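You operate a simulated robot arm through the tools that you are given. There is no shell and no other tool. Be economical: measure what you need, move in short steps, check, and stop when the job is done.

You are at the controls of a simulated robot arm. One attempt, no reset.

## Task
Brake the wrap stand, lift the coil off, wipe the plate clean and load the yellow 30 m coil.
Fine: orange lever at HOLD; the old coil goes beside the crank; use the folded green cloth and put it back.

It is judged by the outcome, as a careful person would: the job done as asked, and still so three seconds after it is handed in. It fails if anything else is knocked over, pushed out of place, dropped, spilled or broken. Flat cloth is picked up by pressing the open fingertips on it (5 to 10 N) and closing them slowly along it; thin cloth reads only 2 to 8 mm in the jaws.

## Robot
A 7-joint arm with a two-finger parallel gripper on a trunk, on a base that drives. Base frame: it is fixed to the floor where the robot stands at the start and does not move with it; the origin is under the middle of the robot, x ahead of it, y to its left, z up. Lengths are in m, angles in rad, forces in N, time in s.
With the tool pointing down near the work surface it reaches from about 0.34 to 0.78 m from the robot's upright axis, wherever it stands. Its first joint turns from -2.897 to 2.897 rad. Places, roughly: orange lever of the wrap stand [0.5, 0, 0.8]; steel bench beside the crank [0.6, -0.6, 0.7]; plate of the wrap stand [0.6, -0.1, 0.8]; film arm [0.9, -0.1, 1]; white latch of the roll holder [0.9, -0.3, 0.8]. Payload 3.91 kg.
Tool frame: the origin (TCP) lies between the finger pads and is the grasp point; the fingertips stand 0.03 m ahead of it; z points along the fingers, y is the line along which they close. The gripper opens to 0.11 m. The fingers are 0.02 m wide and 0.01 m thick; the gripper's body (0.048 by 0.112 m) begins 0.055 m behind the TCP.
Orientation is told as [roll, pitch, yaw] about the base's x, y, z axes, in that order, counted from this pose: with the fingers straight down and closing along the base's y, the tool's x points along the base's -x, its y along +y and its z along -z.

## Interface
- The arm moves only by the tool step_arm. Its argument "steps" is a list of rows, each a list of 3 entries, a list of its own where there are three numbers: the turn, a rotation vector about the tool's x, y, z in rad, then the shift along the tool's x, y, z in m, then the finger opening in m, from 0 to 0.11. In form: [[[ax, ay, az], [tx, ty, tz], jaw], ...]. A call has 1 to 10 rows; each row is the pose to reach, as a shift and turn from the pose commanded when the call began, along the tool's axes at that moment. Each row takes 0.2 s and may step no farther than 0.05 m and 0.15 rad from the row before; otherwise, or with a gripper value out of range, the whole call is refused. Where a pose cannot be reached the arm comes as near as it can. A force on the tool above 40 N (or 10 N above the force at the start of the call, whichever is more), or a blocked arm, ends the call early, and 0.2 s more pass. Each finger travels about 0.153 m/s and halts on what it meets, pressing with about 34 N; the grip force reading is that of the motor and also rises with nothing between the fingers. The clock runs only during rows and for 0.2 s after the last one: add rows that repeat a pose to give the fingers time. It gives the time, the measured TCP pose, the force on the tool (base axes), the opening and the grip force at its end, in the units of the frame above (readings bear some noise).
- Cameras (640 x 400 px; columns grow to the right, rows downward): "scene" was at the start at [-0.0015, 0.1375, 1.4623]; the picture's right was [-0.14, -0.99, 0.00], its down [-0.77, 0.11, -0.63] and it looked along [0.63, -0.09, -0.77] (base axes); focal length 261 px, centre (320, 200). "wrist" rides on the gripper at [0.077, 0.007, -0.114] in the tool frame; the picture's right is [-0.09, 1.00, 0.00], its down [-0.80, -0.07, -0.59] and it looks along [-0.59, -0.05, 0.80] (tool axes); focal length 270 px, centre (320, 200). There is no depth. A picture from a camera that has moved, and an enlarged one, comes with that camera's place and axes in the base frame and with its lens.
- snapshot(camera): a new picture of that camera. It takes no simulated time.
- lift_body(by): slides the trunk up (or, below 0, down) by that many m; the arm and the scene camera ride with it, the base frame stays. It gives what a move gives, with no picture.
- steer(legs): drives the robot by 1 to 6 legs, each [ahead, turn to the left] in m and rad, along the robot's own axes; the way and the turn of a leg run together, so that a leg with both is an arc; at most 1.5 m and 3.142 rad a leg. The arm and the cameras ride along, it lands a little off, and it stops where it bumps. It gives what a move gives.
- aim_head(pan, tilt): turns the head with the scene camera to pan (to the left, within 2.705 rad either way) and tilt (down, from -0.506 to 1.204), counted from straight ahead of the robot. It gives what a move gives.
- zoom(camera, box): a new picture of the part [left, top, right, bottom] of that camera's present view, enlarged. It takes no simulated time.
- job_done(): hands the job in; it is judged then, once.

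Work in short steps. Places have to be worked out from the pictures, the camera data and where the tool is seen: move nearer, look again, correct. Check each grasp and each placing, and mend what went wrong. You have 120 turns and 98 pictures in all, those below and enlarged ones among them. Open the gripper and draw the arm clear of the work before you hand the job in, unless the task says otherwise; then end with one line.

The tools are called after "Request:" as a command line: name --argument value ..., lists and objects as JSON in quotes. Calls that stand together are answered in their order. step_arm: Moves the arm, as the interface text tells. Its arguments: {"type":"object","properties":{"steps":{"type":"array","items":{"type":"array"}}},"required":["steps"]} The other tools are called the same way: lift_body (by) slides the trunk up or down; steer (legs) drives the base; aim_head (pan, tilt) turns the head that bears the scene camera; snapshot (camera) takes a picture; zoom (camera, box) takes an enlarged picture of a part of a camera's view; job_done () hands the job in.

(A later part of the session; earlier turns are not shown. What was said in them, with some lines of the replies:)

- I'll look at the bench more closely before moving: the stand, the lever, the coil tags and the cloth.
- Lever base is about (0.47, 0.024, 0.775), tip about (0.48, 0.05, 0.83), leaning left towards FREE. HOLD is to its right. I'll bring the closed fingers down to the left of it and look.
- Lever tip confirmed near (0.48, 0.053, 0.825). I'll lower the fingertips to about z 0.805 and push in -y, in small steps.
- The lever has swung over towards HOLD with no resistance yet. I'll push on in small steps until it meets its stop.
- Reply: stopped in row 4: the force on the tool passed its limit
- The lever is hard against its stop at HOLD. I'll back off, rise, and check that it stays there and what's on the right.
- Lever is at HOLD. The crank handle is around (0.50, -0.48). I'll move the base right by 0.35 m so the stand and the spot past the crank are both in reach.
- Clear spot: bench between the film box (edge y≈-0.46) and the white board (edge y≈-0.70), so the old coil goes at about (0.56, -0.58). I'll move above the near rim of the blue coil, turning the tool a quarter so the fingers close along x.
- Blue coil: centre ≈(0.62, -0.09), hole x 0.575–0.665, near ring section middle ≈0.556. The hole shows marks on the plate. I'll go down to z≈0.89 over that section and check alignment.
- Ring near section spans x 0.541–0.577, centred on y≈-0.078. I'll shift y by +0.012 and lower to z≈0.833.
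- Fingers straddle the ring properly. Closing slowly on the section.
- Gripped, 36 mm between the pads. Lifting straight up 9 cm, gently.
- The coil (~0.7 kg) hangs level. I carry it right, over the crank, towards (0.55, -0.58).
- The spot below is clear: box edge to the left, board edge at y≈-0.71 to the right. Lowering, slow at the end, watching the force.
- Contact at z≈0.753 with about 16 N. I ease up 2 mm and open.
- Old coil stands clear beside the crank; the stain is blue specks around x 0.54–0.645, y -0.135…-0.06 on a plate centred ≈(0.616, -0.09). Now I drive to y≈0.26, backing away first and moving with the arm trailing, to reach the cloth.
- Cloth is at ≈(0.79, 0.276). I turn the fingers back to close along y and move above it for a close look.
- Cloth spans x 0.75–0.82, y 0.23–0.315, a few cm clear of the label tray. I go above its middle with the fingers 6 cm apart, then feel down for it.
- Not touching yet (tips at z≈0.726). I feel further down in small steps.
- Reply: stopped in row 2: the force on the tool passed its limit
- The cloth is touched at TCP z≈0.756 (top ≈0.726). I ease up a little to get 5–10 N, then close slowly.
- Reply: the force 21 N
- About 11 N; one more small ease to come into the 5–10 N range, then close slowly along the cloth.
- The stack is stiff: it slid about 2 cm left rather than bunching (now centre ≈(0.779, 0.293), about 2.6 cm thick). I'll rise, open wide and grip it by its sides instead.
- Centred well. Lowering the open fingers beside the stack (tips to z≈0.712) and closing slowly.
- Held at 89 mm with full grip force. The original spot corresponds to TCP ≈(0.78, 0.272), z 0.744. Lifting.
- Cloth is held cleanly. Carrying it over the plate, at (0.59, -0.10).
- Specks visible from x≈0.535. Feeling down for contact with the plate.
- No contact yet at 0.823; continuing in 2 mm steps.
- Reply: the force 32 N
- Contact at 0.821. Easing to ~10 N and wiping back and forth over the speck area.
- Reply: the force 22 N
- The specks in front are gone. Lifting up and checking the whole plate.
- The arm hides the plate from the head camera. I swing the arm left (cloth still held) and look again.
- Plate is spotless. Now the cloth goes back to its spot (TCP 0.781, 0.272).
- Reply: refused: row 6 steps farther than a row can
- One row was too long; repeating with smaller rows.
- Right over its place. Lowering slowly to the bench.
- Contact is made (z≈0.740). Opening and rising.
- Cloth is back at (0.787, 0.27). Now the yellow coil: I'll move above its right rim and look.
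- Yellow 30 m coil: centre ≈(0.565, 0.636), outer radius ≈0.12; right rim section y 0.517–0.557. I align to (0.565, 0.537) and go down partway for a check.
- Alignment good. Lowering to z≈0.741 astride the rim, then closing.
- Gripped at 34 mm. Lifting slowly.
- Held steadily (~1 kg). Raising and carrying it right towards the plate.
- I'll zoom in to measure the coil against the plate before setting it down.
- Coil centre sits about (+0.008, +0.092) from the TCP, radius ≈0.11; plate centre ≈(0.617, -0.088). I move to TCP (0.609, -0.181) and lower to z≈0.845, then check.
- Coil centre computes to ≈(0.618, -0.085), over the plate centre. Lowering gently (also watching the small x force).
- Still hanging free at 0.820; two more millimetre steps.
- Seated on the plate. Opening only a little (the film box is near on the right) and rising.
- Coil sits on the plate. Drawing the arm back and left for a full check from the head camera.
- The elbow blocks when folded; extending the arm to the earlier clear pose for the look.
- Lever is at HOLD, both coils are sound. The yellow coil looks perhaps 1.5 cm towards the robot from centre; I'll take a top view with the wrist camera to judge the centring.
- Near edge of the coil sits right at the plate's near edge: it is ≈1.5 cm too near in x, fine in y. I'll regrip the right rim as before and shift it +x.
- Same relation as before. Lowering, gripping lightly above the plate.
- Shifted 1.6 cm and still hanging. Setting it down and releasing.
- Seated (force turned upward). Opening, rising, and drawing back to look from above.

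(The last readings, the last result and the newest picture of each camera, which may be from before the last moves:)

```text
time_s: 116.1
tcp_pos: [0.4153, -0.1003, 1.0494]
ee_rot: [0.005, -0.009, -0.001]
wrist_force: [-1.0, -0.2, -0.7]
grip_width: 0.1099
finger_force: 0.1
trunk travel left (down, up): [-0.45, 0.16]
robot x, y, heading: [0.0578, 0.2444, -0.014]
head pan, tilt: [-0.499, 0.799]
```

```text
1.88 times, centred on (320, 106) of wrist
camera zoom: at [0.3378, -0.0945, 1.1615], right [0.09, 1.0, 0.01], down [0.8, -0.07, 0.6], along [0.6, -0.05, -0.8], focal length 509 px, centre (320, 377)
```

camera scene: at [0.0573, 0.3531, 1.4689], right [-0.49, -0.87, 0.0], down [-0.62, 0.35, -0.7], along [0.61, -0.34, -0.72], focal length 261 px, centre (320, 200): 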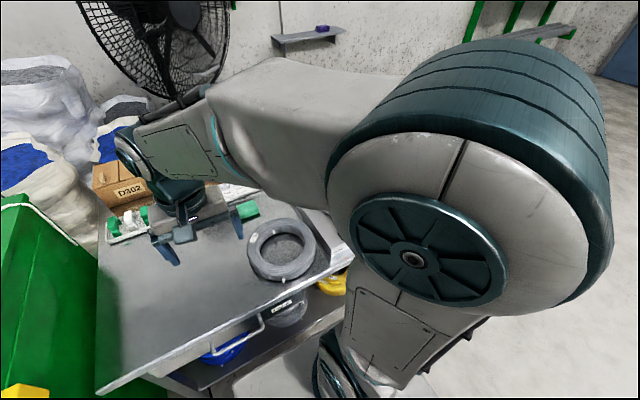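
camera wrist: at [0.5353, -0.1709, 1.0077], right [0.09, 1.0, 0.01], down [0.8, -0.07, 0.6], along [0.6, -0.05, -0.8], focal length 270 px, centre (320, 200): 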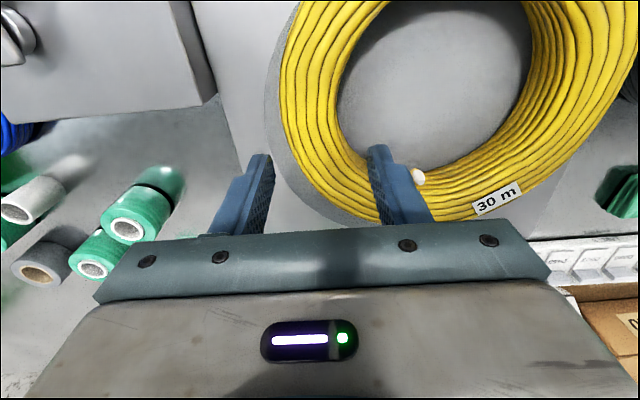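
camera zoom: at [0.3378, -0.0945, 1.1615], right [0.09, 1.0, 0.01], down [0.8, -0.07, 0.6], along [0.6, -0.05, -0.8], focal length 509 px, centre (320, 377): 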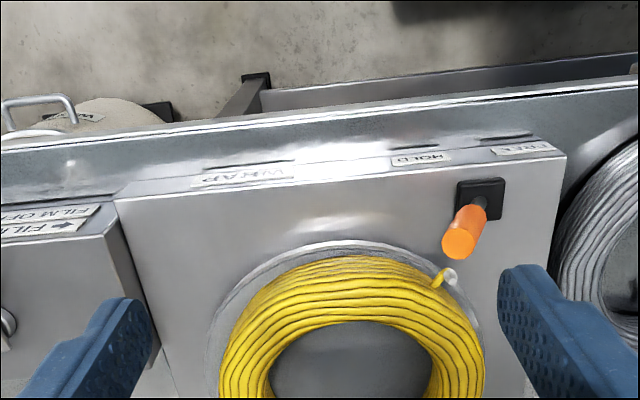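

The coil is now nicely centred with an even plate margin, and the lever points to HOLD. Drawing the arm clear and taking a last overall look.

Request:
step_arm --steps '[[[0, 0, 0], [0, 0.045, -0.01], 0.11], [[0, 0, 0], [0, 0.09, -0.02], 0.11], [[0, 0, 0], [0, 0.135, -0.03], 0.11], [[0, 0, 0], [0, 0.18, -0.03], 0.11], [[0, 0, 0], [0, 0.225, -0.03], 0.11], [[0, 0, 0], [0, 0.27, -0.03], 0.11], [[0, 0, 0], [0, 0.31, -0.03], 0.11]]'

Request:
steer --legs '[[-0.3, 0]]'

Request:
aim_head --pan -0.25 --tilt 0.6

Request:
snapshot --camera "scene"

Request:
snapshot --camera "wrist"

```text
time_s: 117.7
tcp_pos: [0.4158, 0.2099, 1.0798]
ee_rot: [0.004, -0.008, 0.0]
wrist_force: [-0.2, 0.3, 0.7]
grip_width: 0.1097
finger_force: 0.1
trunk travel left (down, up): [-0.45, 0.16]
robot x, y, heading: [0.0623, 0.243, -0.017]
head pan, tilt: [-0.499, 0.799]
```

```text
time_s: 119.8
tcp_pos: [0.1184, 0.2153, 1.0801]
ee_rot: [0.006, -0.011, 0.002]
wrist_force: [-0.7, 0.1, 0.6]
grip_width: 0.11
finger_force: 0.0
trunk travel left (down, up): [-0.45, 0.16]
robot x, y, heading: [-0.2347, 0.2461, -0.013]
head pan, tilt: [-0.499, 0.799]
```

```text
time_s: 120.5
tcp_pos: [0.1191, 0.2156, 1.0808]
ee_rot: [0.006, -0.006, 0.003]
wrist_force: [-0.2, -0.2, -0.6]
grip_width: 0.1101
finger_force: 0.0
trunk travel left (down, up): [-0.45, 0.16]
robot x, y, heading: [-0.2377, 0.2479, -0.017]
head pan, tilt: [-0.25, 0.6]
```

```text
35 pictures are left
camera scene: at [-0.2259, 0.3739, 1.4858], right [-0.26, -0.97, 0.0], down [-0.55, 0.15, -0.82], along [0.8, -0.22, -0.57], focal length 261 px, centre (320, 200)
```

scene: 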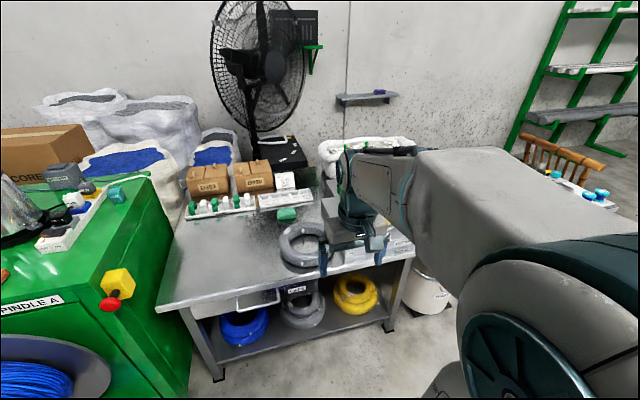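

```text
34 pictures are left
camera wrist: at [0.0407, 0.2206, 1.1938], right [0.09, 1.0, 0.01], down [0.8, -0.07, 0.6], along [0.6, -0.05, -0.8], focal length 270 px, centre (320, 200)
```

wrist: 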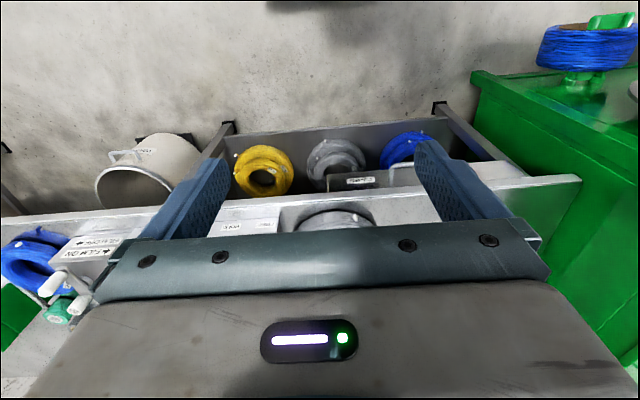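

Everything stands as asked: lever at HOLD, plate wiped, yellow coil on it, blue coil beside the crank and cloth in its place. The arm is clear with the gripper open, so I'm handing in.

Request:
job_done

```text
The job is handed in.
```

The wrap stand is braked with the lever at HOLD. The plate is wiped clean and the yellow 30 m coil is centred on it. The old blue coil lies beside the crank and the green cloth is back in its place.
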